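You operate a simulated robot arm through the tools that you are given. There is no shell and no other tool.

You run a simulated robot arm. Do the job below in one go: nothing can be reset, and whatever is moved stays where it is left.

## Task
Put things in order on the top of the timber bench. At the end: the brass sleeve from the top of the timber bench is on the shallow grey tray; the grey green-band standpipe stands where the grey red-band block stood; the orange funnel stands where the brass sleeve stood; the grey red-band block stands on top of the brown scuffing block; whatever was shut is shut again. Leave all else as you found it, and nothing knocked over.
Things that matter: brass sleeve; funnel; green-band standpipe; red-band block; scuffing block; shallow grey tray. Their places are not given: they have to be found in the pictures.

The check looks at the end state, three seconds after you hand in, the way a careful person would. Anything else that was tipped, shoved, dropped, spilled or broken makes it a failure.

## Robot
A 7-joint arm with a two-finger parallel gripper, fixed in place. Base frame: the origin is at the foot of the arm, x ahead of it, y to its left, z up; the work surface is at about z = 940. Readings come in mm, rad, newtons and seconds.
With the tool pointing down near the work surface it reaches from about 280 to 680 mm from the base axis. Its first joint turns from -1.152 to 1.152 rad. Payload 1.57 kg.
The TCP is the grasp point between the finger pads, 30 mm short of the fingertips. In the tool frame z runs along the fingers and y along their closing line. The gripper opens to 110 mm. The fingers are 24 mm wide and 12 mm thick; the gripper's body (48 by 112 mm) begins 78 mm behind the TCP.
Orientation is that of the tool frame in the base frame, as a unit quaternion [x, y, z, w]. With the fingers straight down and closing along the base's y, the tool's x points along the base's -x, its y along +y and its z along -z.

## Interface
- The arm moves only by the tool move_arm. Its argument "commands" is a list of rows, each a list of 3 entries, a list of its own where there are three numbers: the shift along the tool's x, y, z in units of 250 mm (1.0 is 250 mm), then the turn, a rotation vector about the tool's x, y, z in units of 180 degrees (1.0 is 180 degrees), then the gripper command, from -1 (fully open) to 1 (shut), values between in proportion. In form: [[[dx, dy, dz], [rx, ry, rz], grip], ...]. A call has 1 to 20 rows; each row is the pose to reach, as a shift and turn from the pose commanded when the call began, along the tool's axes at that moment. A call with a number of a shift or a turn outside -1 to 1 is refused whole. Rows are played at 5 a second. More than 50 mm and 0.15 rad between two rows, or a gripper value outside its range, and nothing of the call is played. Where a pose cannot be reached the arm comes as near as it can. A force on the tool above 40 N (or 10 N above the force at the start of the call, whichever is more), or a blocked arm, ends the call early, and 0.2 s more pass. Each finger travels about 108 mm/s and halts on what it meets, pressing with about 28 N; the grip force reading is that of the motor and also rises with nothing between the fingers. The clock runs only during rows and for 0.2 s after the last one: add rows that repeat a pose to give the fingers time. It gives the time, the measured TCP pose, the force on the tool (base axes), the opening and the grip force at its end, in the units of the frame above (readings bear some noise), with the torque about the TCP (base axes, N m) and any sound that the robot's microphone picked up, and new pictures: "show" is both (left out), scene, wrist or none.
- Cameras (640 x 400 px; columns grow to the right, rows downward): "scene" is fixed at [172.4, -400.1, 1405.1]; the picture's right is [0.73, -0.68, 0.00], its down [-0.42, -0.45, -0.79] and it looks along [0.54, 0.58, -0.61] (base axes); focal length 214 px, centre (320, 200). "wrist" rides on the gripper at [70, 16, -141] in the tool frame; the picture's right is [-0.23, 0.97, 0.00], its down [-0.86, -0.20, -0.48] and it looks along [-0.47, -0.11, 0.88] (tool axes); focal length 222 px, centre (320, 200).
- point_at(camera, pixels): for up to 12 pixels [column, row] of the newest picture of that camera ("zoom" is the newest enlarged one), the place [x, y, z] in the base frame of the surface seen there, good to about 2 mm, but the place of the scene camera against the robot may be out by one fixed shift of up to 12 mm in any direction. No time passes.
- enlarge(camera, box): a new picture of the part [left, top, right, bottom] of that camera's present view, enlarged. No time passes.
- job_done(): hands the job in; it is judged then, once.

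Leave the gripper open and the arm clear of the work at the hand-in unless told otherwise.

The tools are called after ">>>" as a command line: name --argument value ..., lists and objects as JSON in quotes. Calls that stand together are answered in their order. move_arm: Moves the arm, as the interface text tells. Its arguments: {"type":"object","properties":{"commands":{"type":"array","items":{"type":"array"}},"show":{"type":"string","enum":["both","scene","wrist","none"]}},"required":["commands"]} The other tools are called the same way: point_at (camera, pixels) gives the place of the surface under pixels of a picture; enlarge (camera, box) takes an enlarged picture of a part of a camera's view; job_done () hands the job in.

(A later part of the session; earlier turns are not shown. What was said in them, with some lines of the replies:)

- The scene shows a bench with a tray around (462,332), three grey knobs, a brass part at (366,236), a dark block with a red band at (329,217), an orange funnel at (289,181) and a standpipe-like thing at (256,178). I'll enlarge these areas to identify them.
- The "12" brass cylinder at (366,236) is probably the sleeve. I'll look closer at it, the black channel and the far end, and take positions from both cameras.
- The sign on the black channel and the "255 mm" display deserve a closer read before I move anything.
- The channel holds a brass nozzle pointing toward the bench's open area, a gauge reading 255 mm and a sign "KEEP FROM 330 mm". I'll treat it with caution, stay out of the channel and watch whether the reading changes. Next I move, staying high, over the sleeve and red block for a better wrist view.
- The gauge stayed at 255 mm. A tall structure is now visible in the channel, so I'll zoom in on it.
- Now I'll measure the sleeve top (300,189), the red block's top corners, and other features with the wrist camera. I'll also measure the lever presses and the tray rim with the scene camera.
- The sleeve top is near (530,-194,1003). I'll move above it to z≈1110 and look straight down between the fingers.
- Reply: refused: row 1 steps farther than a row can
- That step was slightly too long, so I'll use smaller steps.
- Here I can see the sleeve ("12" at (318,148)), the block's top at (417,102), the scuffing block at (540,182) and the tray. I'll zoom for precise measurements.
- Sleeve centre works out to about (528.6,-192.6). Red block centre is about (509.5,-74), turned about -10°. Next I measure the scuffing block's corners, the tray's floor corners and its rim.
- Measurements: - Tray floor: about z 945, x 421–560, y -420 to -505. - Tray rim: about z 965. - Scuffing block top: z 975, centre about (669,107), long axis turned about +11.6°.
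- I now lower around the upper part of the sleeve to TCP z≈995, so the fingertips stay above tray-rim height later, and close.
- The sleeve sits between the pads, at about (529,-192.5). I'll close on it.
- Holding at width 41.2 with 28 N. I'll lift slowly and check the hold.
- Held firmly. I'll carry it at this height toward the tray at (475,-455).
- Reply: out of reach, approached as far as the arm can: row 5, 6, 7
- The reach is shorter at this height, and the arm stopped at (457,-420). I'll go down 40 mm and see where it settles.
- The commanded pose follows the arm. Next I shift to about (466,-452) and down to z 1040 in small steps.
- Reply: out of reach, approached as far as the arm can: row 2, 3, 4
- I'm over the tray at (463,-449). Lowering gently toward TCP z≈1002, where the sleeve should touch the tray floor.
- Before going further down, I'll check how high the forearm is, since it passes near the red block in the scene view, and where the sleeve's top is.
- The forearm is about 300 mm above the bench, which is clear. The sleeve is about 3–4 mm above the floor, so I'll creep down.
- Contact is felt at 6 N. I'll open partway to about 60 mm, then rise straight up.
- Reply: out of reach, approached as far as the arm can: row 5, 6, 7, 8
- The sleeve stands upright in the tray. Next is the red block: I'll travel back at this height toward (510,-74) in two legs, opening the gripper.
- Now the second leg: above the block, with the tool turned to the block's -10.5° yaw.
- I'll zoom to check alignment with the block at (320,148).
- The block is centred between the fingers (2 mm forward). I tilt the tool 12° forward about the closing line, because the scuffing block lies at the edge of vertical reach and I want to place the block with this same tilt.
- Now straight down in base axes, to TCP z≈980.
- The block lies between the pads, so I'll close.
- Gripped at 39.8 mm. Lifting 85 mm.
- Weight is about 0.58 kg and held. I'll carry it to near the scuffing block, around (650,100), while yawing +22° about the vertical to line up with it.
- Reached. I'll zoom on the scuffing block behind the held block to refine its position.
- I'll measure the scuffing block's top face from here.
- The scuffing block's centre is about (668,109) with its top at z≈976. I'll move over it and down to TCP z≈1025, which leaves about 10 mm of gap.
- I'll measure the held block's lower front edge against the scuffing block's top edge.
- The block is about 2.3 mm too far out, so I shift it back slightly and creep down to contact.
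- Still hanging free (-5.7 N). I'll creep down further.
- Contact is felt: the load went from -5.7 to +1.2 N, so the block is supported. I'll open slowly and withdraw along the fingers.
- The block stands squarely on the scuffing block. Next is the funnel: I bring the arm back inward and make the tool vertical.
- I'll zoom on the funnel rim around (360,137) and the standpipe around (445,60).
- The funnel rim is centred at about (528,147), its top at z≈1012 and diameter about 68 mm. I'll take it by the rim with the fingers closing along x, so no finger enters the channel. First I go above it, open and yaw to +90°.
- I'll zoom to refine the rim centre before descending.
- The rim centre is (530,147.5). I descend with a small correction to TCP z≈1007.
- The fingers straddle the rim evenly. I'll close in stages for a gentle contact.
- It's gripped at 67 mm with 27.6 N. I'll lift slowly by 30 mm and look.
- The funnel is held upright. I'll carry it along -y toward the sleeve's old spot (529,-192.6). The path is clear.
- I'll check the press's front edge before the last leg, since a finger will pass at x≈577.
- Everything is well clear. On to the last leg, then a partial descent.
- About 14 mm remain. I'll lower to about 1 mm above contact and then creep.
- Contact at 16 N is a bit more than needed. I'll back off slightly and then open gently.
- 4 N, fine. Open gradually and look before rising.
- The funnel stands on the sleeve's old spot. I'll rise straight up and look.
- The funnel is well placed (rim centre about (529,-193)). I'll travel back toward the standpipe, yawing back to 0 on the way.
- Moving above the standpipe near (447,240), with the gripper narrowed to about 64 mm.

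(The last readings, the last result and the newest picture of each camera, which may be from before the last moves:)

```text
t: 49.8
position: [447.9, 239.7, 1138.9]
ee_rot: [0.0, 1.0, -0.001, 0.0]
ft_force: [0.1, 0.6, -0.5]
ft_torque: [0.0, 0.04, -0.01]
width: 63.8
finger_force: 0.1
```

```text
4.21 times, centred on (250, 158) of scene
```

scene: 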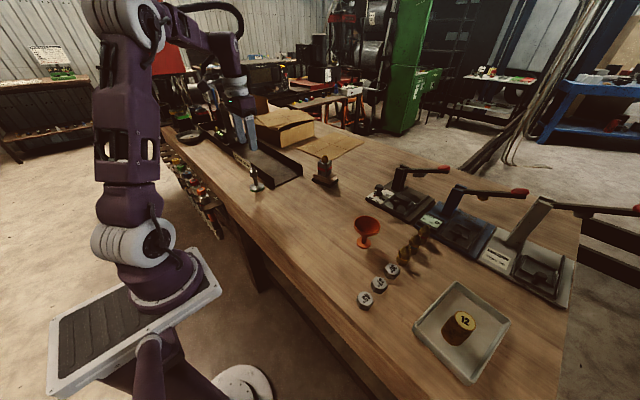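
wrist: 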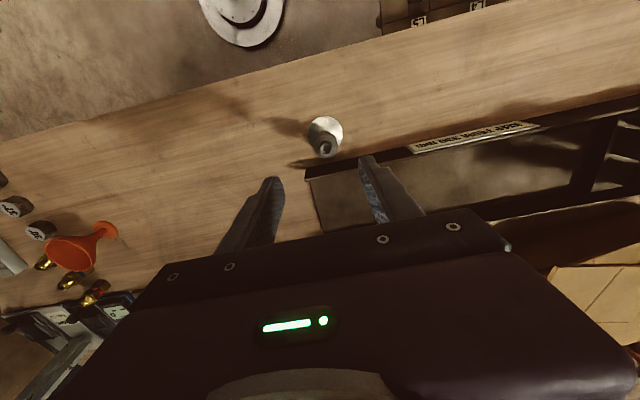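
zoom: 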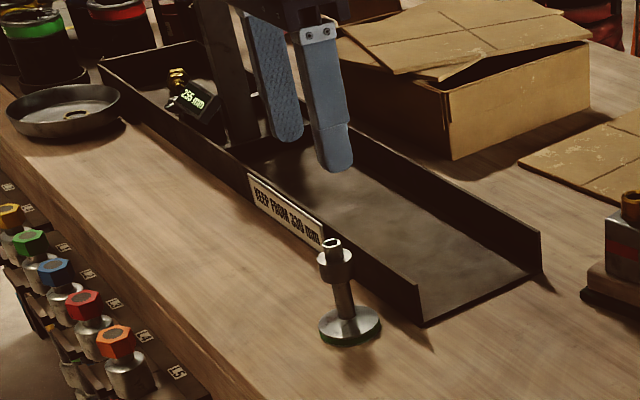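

I'll measure the pipe top, collar and base positions.

>>> point_at --camera "wrist" --pixels '[[323, 155.5], [332, 146], [326, 155], [326, 120], [326, 128], [311, 133], [340.5, 131], [318, 148], [335, 150], [316, 158.5], [326, 149.5], [326, 140.5]]'

>>> enlarge --camera "scene" --box '[236, 155, 276, 200]'

```text
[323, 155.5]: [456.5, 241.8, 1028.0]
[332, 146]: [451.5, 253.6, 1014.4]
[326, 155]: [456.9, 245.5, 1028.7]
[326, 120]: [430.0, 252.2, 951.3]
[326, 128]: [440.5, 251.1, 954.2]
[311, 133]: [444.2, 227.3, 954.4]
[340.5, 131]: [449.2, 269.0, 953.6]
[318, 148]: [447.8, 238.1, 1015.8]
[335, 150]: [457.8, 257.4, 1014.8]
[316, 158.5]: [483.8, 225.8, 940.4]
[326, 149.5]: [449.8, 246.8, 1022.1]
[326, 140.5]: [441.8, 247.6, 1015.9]
```

```text
8.89 times, centred on (256, 178) of scene
```

zoom: 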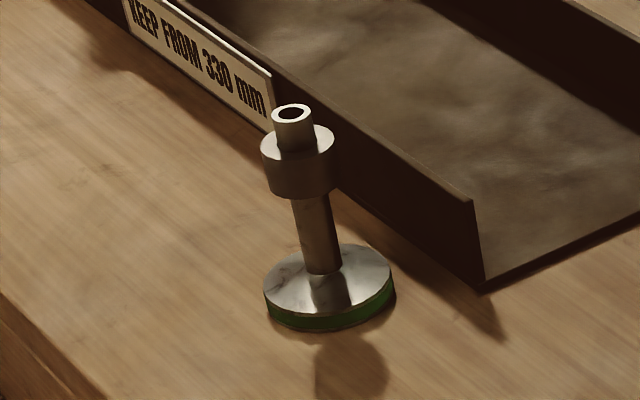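

Pipe top is about (449,246.5,1028), collar z 995–1015 and about 28 mm across, base centre about (446.5,247). I shift +7 mm in y and lower to TCP z≈1005 to grip the collar.

>>> move_arm --commands '[[[0, 0.028, 0.02], [0, 0, 0], -0.16], [[0, 0.028, 0.16], [0, 0, 0], -0.16], [[0, 0.028, 0.3], [0, 0, 0], -0.16], [[0, 0.028, 0.42], [0, 0, 0], -0.16], [[0, 0.028, 0.5], [0, 0, 0], -0.16], [[0, 0.028, 0.536], [0, 0, 0], -0.16], [[0, 0.028, 0.536], [0, 0, 0], -0.16]]'

>>> enlarge --camera "scene" --box '[216, 140, 296, 200]'

```text
t: 51.4
position: [447.2, 247.3, 1003.7]
ee_rot: [0.0, 1.0, -0.001, 0.0]
ft_force: [-0.4, -0.3, 0.0]
ft_torque: [0.0, 0.04, 0.0]
width: 64.0
finger_force: 0.1
```

scene: 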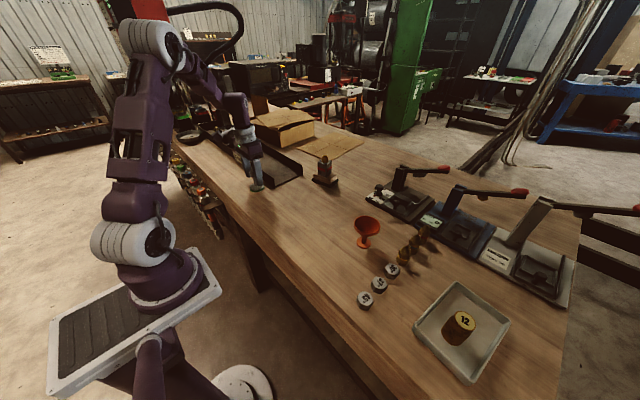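
wrist: 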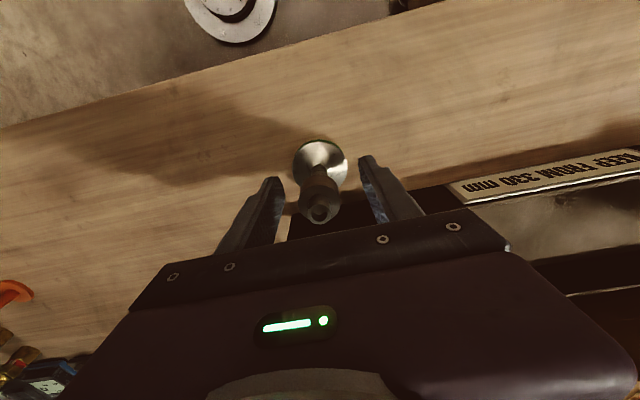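

```text
6.67 times, centred on (256, 170) of scene
```

zoom: 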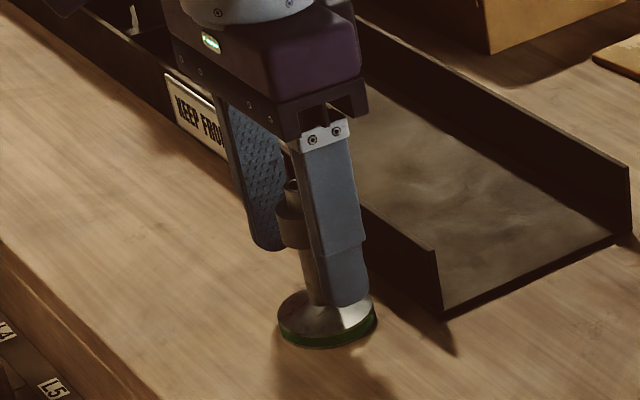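

The collar is centred between the pads. Close in stages.

>>> move_arm --commands '[[[0, 0, 0], [0, 0, 0], 0.2], [[0, 0, 0], [0, 0, 0], 0.38], [[0, 0, 0], [0, 0, 0], 0.44], [[0, 0, 0], [0, 0, 0], 0.5], [[0, 0, 0], [0, 0, 0], 0.6], [[0, 0, 0], [0, 0, 0], 1], [[0, 0, 0], [0, 0, 0], 1]]'

```text
t: 53.0
position: [447.9, 247.5, 1005.1]
ee_rot: [0.0, 1.0, -0.001, 0.0]
ft_force: [0.1, 0.3, 0.0]
ft_torque: [0.01, 0.01, 0.0]
width: 26.1
finger_force: 28.0
```

scene: 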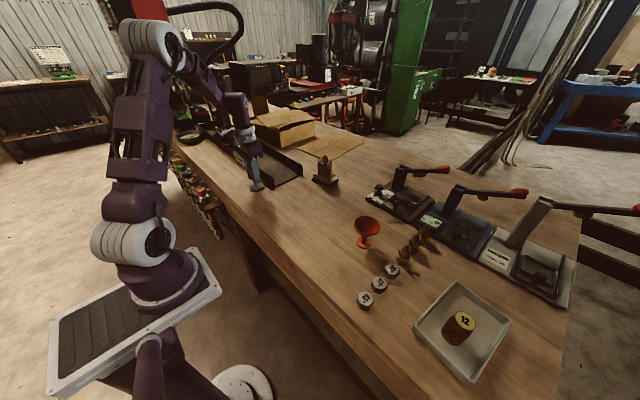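
wrist: 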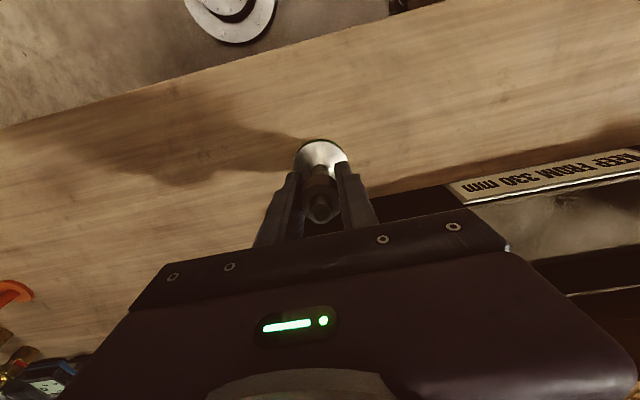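

Holding the collar at 26.1 mm. Lift slowly.

>>> move_arm --commands '[[[0, 0, -0.02], [0, 0, 0], 1], [[0, 0, -0.06], [0, 0, 0], 1], [[0, 0, -0.12], [0, 0, 0], 1], [[0, 0, -0.2], [0, 0, 0], 1], [[0, 0, -0.2], [0, 0, 0], 1]]'

>>> enlarge --camera "scene" --box '[216, 130, 296, 200]'

```text
t: 54.2
position: [447.4, 248.2, 1054.5]
ee_rot: [0.001, 1.0, 0.001, -0.001]
ft_force: [-0.7, 0.5, -2.8]
ft_torque: [0.04, -0.01, 0.0]
width: 25.7
finger_force: 27.9
```

scene: 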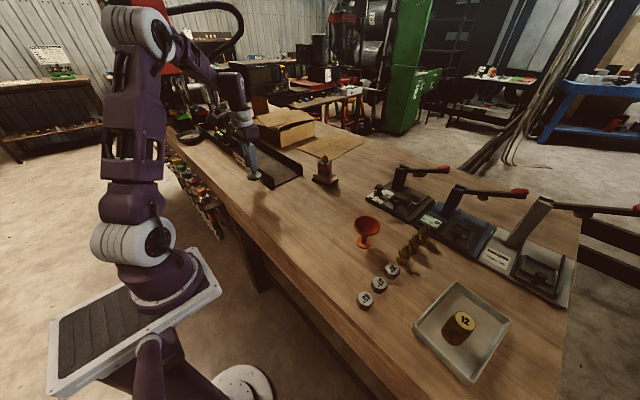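
wrist: 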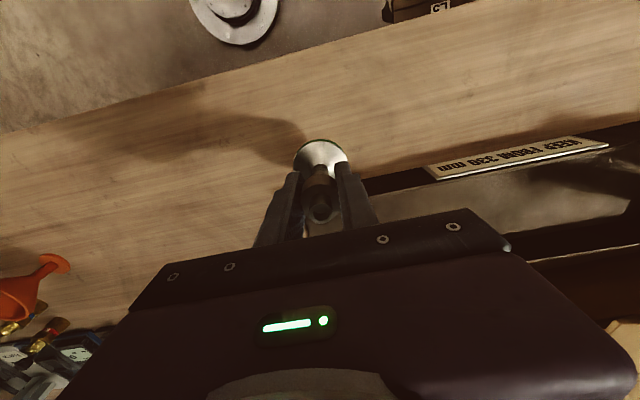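

```text
5.71 times, centred on (256, 165) of scene
```

zoom: 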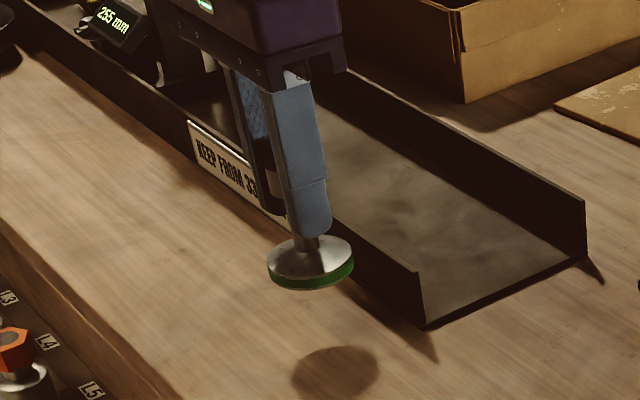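

It's upright and held (about 0.28 kg). I'll carry it toward the red block's old spot (509.7,-73.3).

>>> move_arm --commands '[[[-0.016, -0.08, -0.02], [0, 0, 0], 1], [[-0.043, -0.22, -0.04], [0, 0, 0], 1], [[-0.07, -0.36, -0.04], [0, 0, 0], 1], [[-0.097, -0.5, -0.04], [0, 0, 0], 1], [[-0.124, -0.64, -0.04], [0, 0, 0], 1], [[-0.151, -0.78, -0.04], [0, 0, 0], 1], [[-0.175, -0.9, -0.04], [0, 0, 0], 1], [[-0.19, -0.98, -0.04], [0, 0, 0], 1], [[-0.19, -0.98, -0.04], [0, 0, 0], 1]]'

```text
t: 56.2
position: [495.1, 3.2, 1065.0]
ee_rot: [0.0, 1.0, 0.0, 0.001]
ft_force: [-0.7, 0.8, -2.6]
ft_torque: [-0.01, -0.02, 0.0]
width: 23.2
finger_force: 27.2
```

scene: 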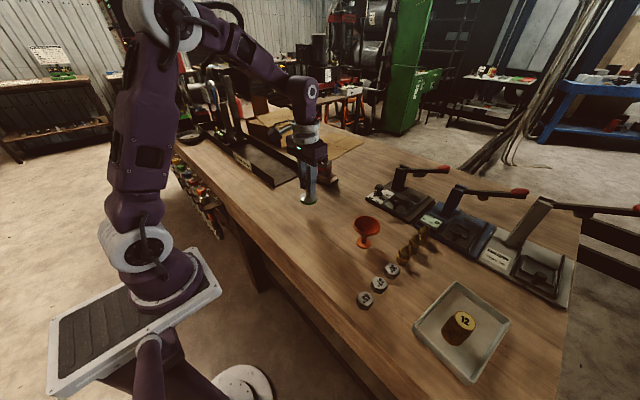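
wrist: 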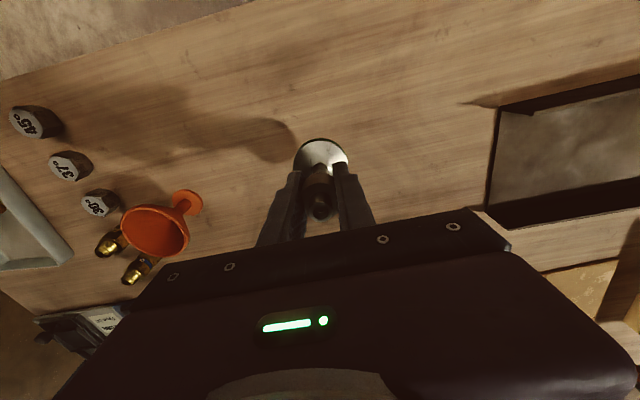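

The width dropped from 25.7 to 23.2 mm, so something may be slipping. I'll look closely before moving on.

>>> enlarge --camera "scene" --box '[275, 150, 345, 215]'

>>> enlarge --camera "wrist" --box '[260, 120, 380, 240]'

```text
6.15 times, centred on (310, 182) of scene
```

zoom: 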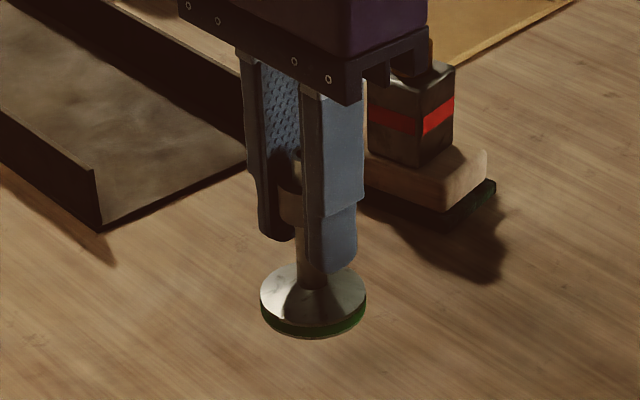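

```text
3.33 times, centred on (320, 180) of wrist
```

zoom: 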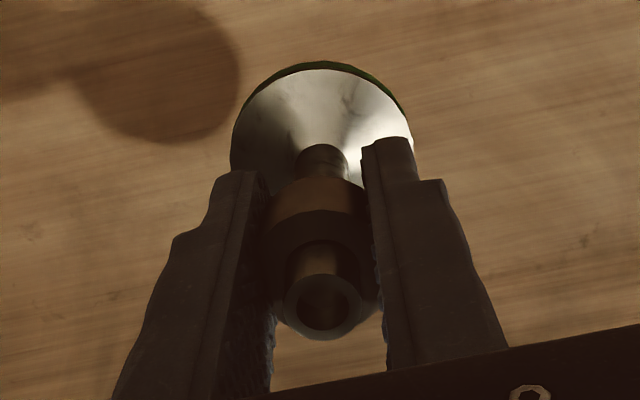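

I'll measure whether the held pipe is tilted by checking heights across its base disc and top.

>>> point_at --camera "wrist" --pixels '[[320, 143], [298, 155], [340, 150], [295, 165], [312, 152], [330, 152], [316, 160], [313, 217], [321, 219], [328, 214], [315, 204], [320, 186]]'

>>> point_at --camera "scene" --pixels '[[304, 198], [318, 197], [310, 201], [307, 194], [308, 184], [306, 180]]'

```text
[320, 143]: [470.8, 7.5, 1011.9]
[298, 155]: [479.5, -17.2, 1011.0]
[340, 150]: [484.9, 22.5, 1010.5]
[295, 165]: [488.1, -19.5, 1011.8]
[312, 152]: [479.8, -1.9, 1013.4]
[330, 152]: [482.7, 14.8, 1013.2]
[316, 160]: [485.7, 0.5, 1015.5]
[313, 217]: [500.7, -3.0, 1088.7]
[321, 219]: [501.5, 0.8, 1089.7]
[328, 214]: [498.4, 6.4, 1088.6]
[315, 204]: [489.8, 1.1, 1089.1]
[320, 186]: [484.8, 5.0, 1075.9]
```

```text
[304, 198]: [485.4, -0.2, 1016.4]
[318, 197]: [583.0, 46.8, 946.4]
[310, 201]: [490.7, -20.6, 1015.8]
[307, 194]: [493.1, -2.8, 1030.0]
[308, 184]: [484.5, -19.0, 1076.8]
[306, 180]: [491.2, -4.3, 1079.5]
```

The disc is level (z≈1011–1013 across) and the top is still 24 mm above the TCP. So there's no slip, and the faceted collar has just seated on flats. I'll continue to (509.7,-73.3) and lower to about 10 mm above contact.

>>> move_arm --commands '[[[-0.02, -0.1, 0], [0, 0, 0], 1], [[-0.042, -0.22, 0], [0, 0, 0], 1], [[-0.0584, -0.306, 0], [0, 0, 0], 1], [[-0.0584, -0.306, 0.07], [0, 0, 0], 1], [[-0.0584, -0.306, 0.14], [0, 0, 0], 1], [[-0.0584, -0.306, 0.2], [0, 0, 0], 1], [[-0.0584, -0.306, 0.2], [0, 0, 0], 1]]'

>>> enlarge --camera "scene" --box '[290, 170, 390, 255]'

```text
t: 57.8
position: [510.6, -73.0, 1015.2]
ee_rot: [0.001, 1.0, 0.001, 0.0]
ft_force: [0.7, 0.5, -3.2]
ft_torque: [-0.03, 0.01, 0.02]
width: 23.2
finger_force: 28.1
```

scene: 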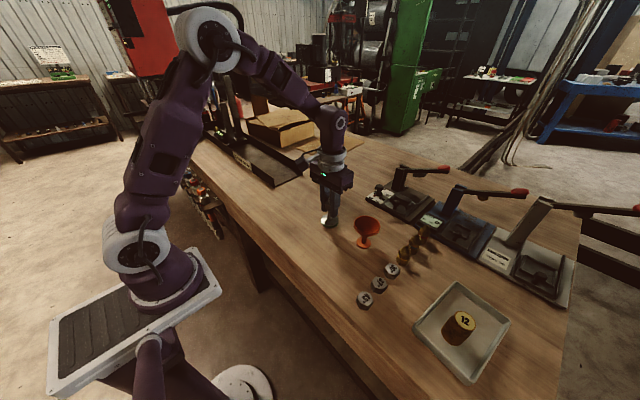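
wrist: 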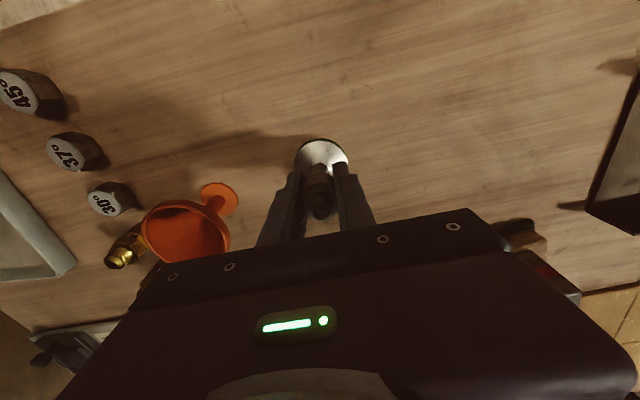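

```text
4.71 times, centred on (340, 212) of scene
```

zoom: 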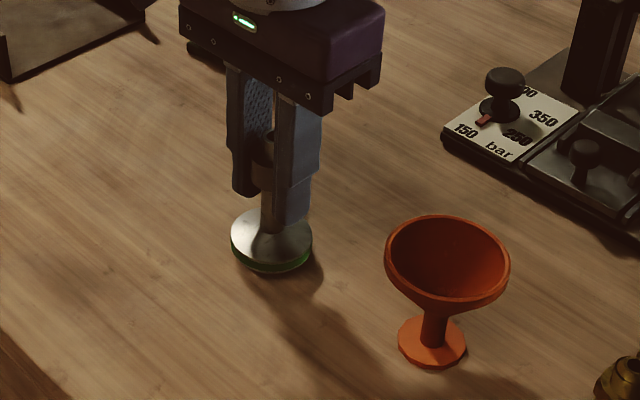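

Lower 8 mm, then creep to contact.

>>> move_arm --commands '[[[0, 0, 0.015], [0, 0, 0], 1], [[0, 0, 0.028], [0, 0, 0], 1], [[0, 0, 0.034], [0, 0, 0], 1], [[0, 0, 0.034], [0, 0, 0], 1]]' --show "none"

```text
t: 58.8
position: [510.9, -72.4, 1006.4]
ee_rot: [0.0, 1.0, 0.0, 0.001]
ft_force: [-0.7, 0.6, -2.1]
ft_torque: [0.0, 0.0, 0.01]
width: 23.1
finger_force: 27.6
```

>>> move_arm --commands '[[[0, 0, 0.003], [0, 0, 0], 1], [[0, 0, 0.006], [0, 0, 0], 1], [[0, 0, 0.006], [0, 0, 0], 1]]' --show "none"

```text
t: 59.6
position: [509.2, -72.7, 1003.6]
ee_rot: [-0.001, 1.0, 0.001, 0.001]
ft_force: [2.0, 0.5, 3.7]
ft_torque: [0.01, 0.07, -0.03]
width: 23.1
finger_force: 27.9
```

Contact: the load went from -2.1 to +3.7 N. Open gently and look.

>>> move_arm --commands '[[[0, 0, 0], [0, 0, 0], 0.54], [[0, 0, 0], [0, 0, 0], 0.45], [[0, 0, 0], [0, 0, 0], 0.3], [[0, 0, 0], [0, 0, 0], 0.0], [[0, 0, 0], [0, 0, 0], -0.16], [[0, 0, 0], [0, 0, 0], -0.16]]'

>>> enlarge --camera "scene" --box '[290, 170, 390, 255]'

```text
t: 61.0
position: [509.8, -73.3, 1004.6]
ee_rot: [0.0, 1.0, 0.0, 0.0]
ft_force: [0.1, -0.2, 0.9]
ft_torque: [0.0, -0.01, 0.0]
width: 63.6
finger_force: 0.1
```

scene: 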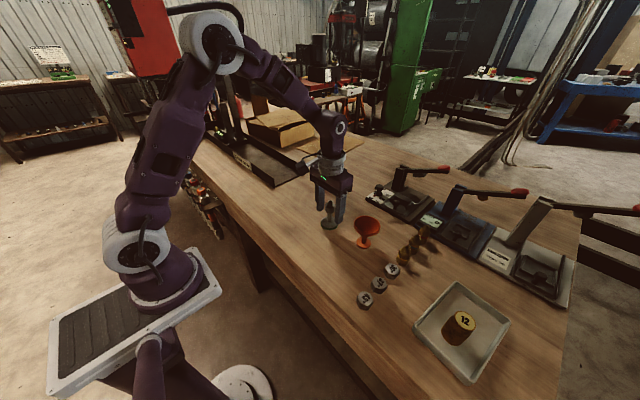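
wrist: 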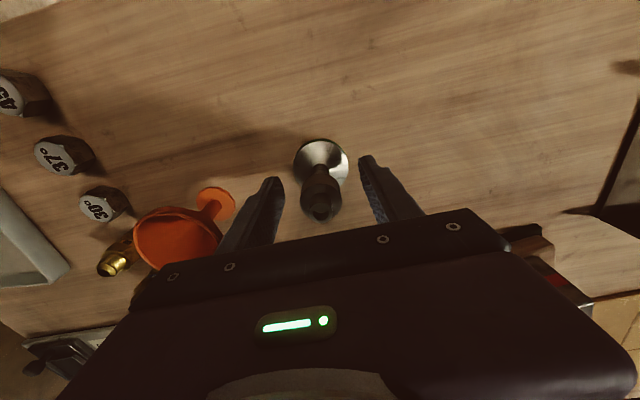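

```text
4.71 times, centred on (340, 212) of scene
```

zoom: 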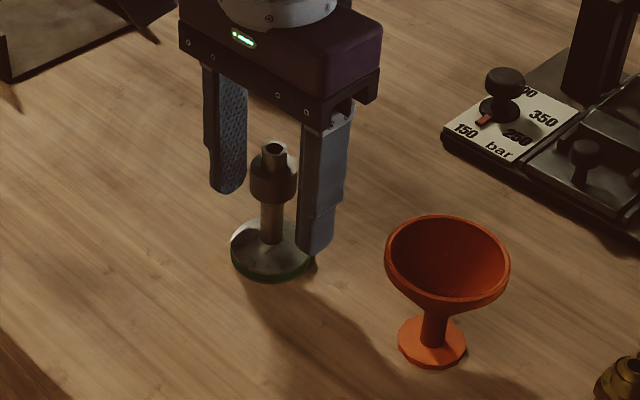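

The standpipe stands upright on its spot. I'll rise straight up, then retreat toward the starting area.

>>> move_arm --commands '[[[0, 0, -0.06], [0, 0, 0], -0.16], [[0, 0, -0.2], [0, 0, 0], -0.16], [[0, 0, -0.36], [0, 0, 0], -0.16], [[0, 0, -0.52], [0, 0, 0], -0.16], [[0.1, 0.08, -0.62], [0, 0, 0], -0.5], [[0.24, 0.16, -0.68], [0, 0, 0], -1], [[0.38, 0.24, -0.74], [0, 0, 0], -1], [[0.52, 0.32, -0.8], [0, 0, 0], -1], [[0.63, 0.4, -0.84], [0, 0, 0], -1], [[0.63, 0.4, -0.84], [0, 0, 0], -1]]'

>>> enlarge --camera "scene" --box '[290, 140, 410, 255]'

>>> enlarge --camera "scene" --box '[350, 150, 600, 390]'

>>> enlarge --camera "scene" --box '[150, 80, 350, 230]'

>>> enlarge --camera "wrist" --box '[60, 100, 380, 300]'

```text
t: 63.2
position: [352.6, 28.1, 1213.5]
ee_rot: [0.001, 1.0, -0.001, 0.0]
ft_force: [1.0, -0.4, 0.2]
ft_torque: [-0.02, -0.02, 0.02]
width: 109.9
finger_force: 0.0
```

scene: 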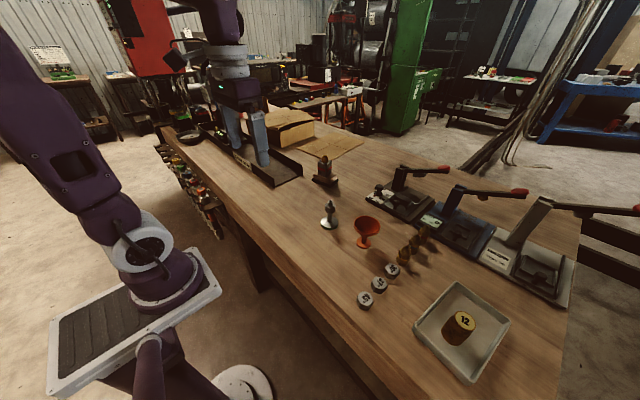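
wrist: 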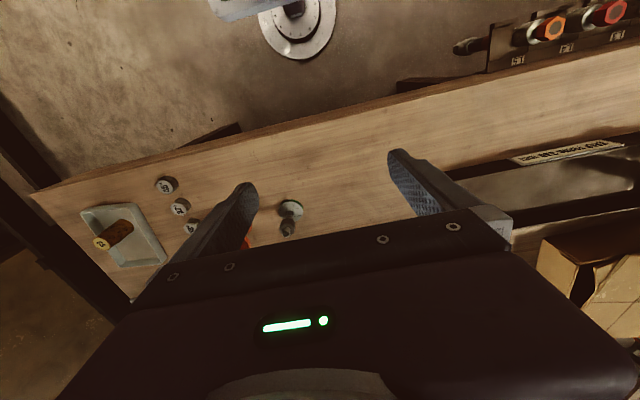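

```text
3.48 times, centred on (350, 198) of scene
```

zoom: 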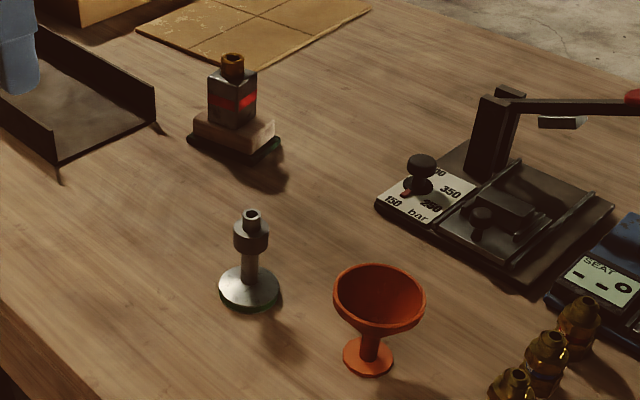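

```text
1.67 times, centred on (475, 270) of scene
```

zoom: 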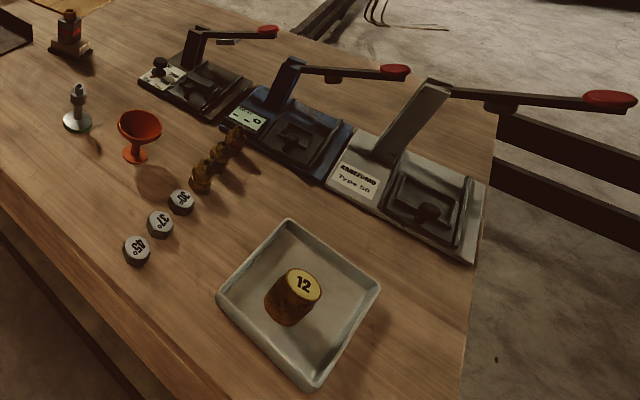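

```text
2.67 times, centred on (250, 155) of scene
```

zoom: 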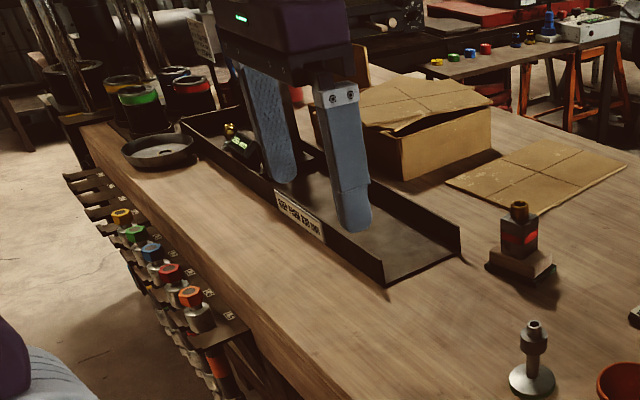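

```text
2.00 times, centred on (220, 200) of wrist
```

zoom: 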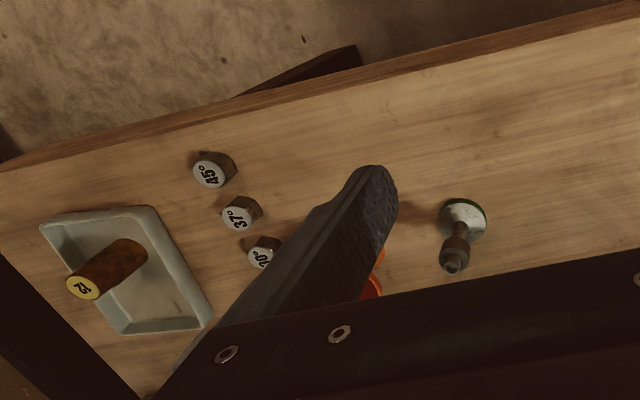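

Everything checks out in the pictures:
- The sleeve stands in the tray.
- The standpipe is on the red block's old spot.
- The funnel is on the sleeve's old spot.
- The red block stands on the scuffing block.
- Nothing else has moved, and nothing had been opened.

The gripper is open and clear, so I'm handing in.

>>> job_done

```text
The job is handed in.
```

The bench is in order and the job is handed in; I haven't seen the check's verdict. The final pictures show:

- **Brass sleeve:** it stands upright in the shallow grey tray.
- **Red-band block:** it stands on top of the scuffing block, lined up with it.
- **Funnel:** it stands where the sleeve was, about (529, -193).
- **Green-band standpipe:** it stands where the red-band block was, about (510, -73). It may have turned slightly about its upright axis in the grip.

I took the cylinder marked "12" as the brass sleeve, since it was the only match I saw on the bench. I never opened anything, so there was nothing to shut again. Nothing else on the bench looks moved or knocked over. I kept the arm out of the channel marked "KEEP FROM 330 mm". The gripper is open and the arm is back near its starting position.
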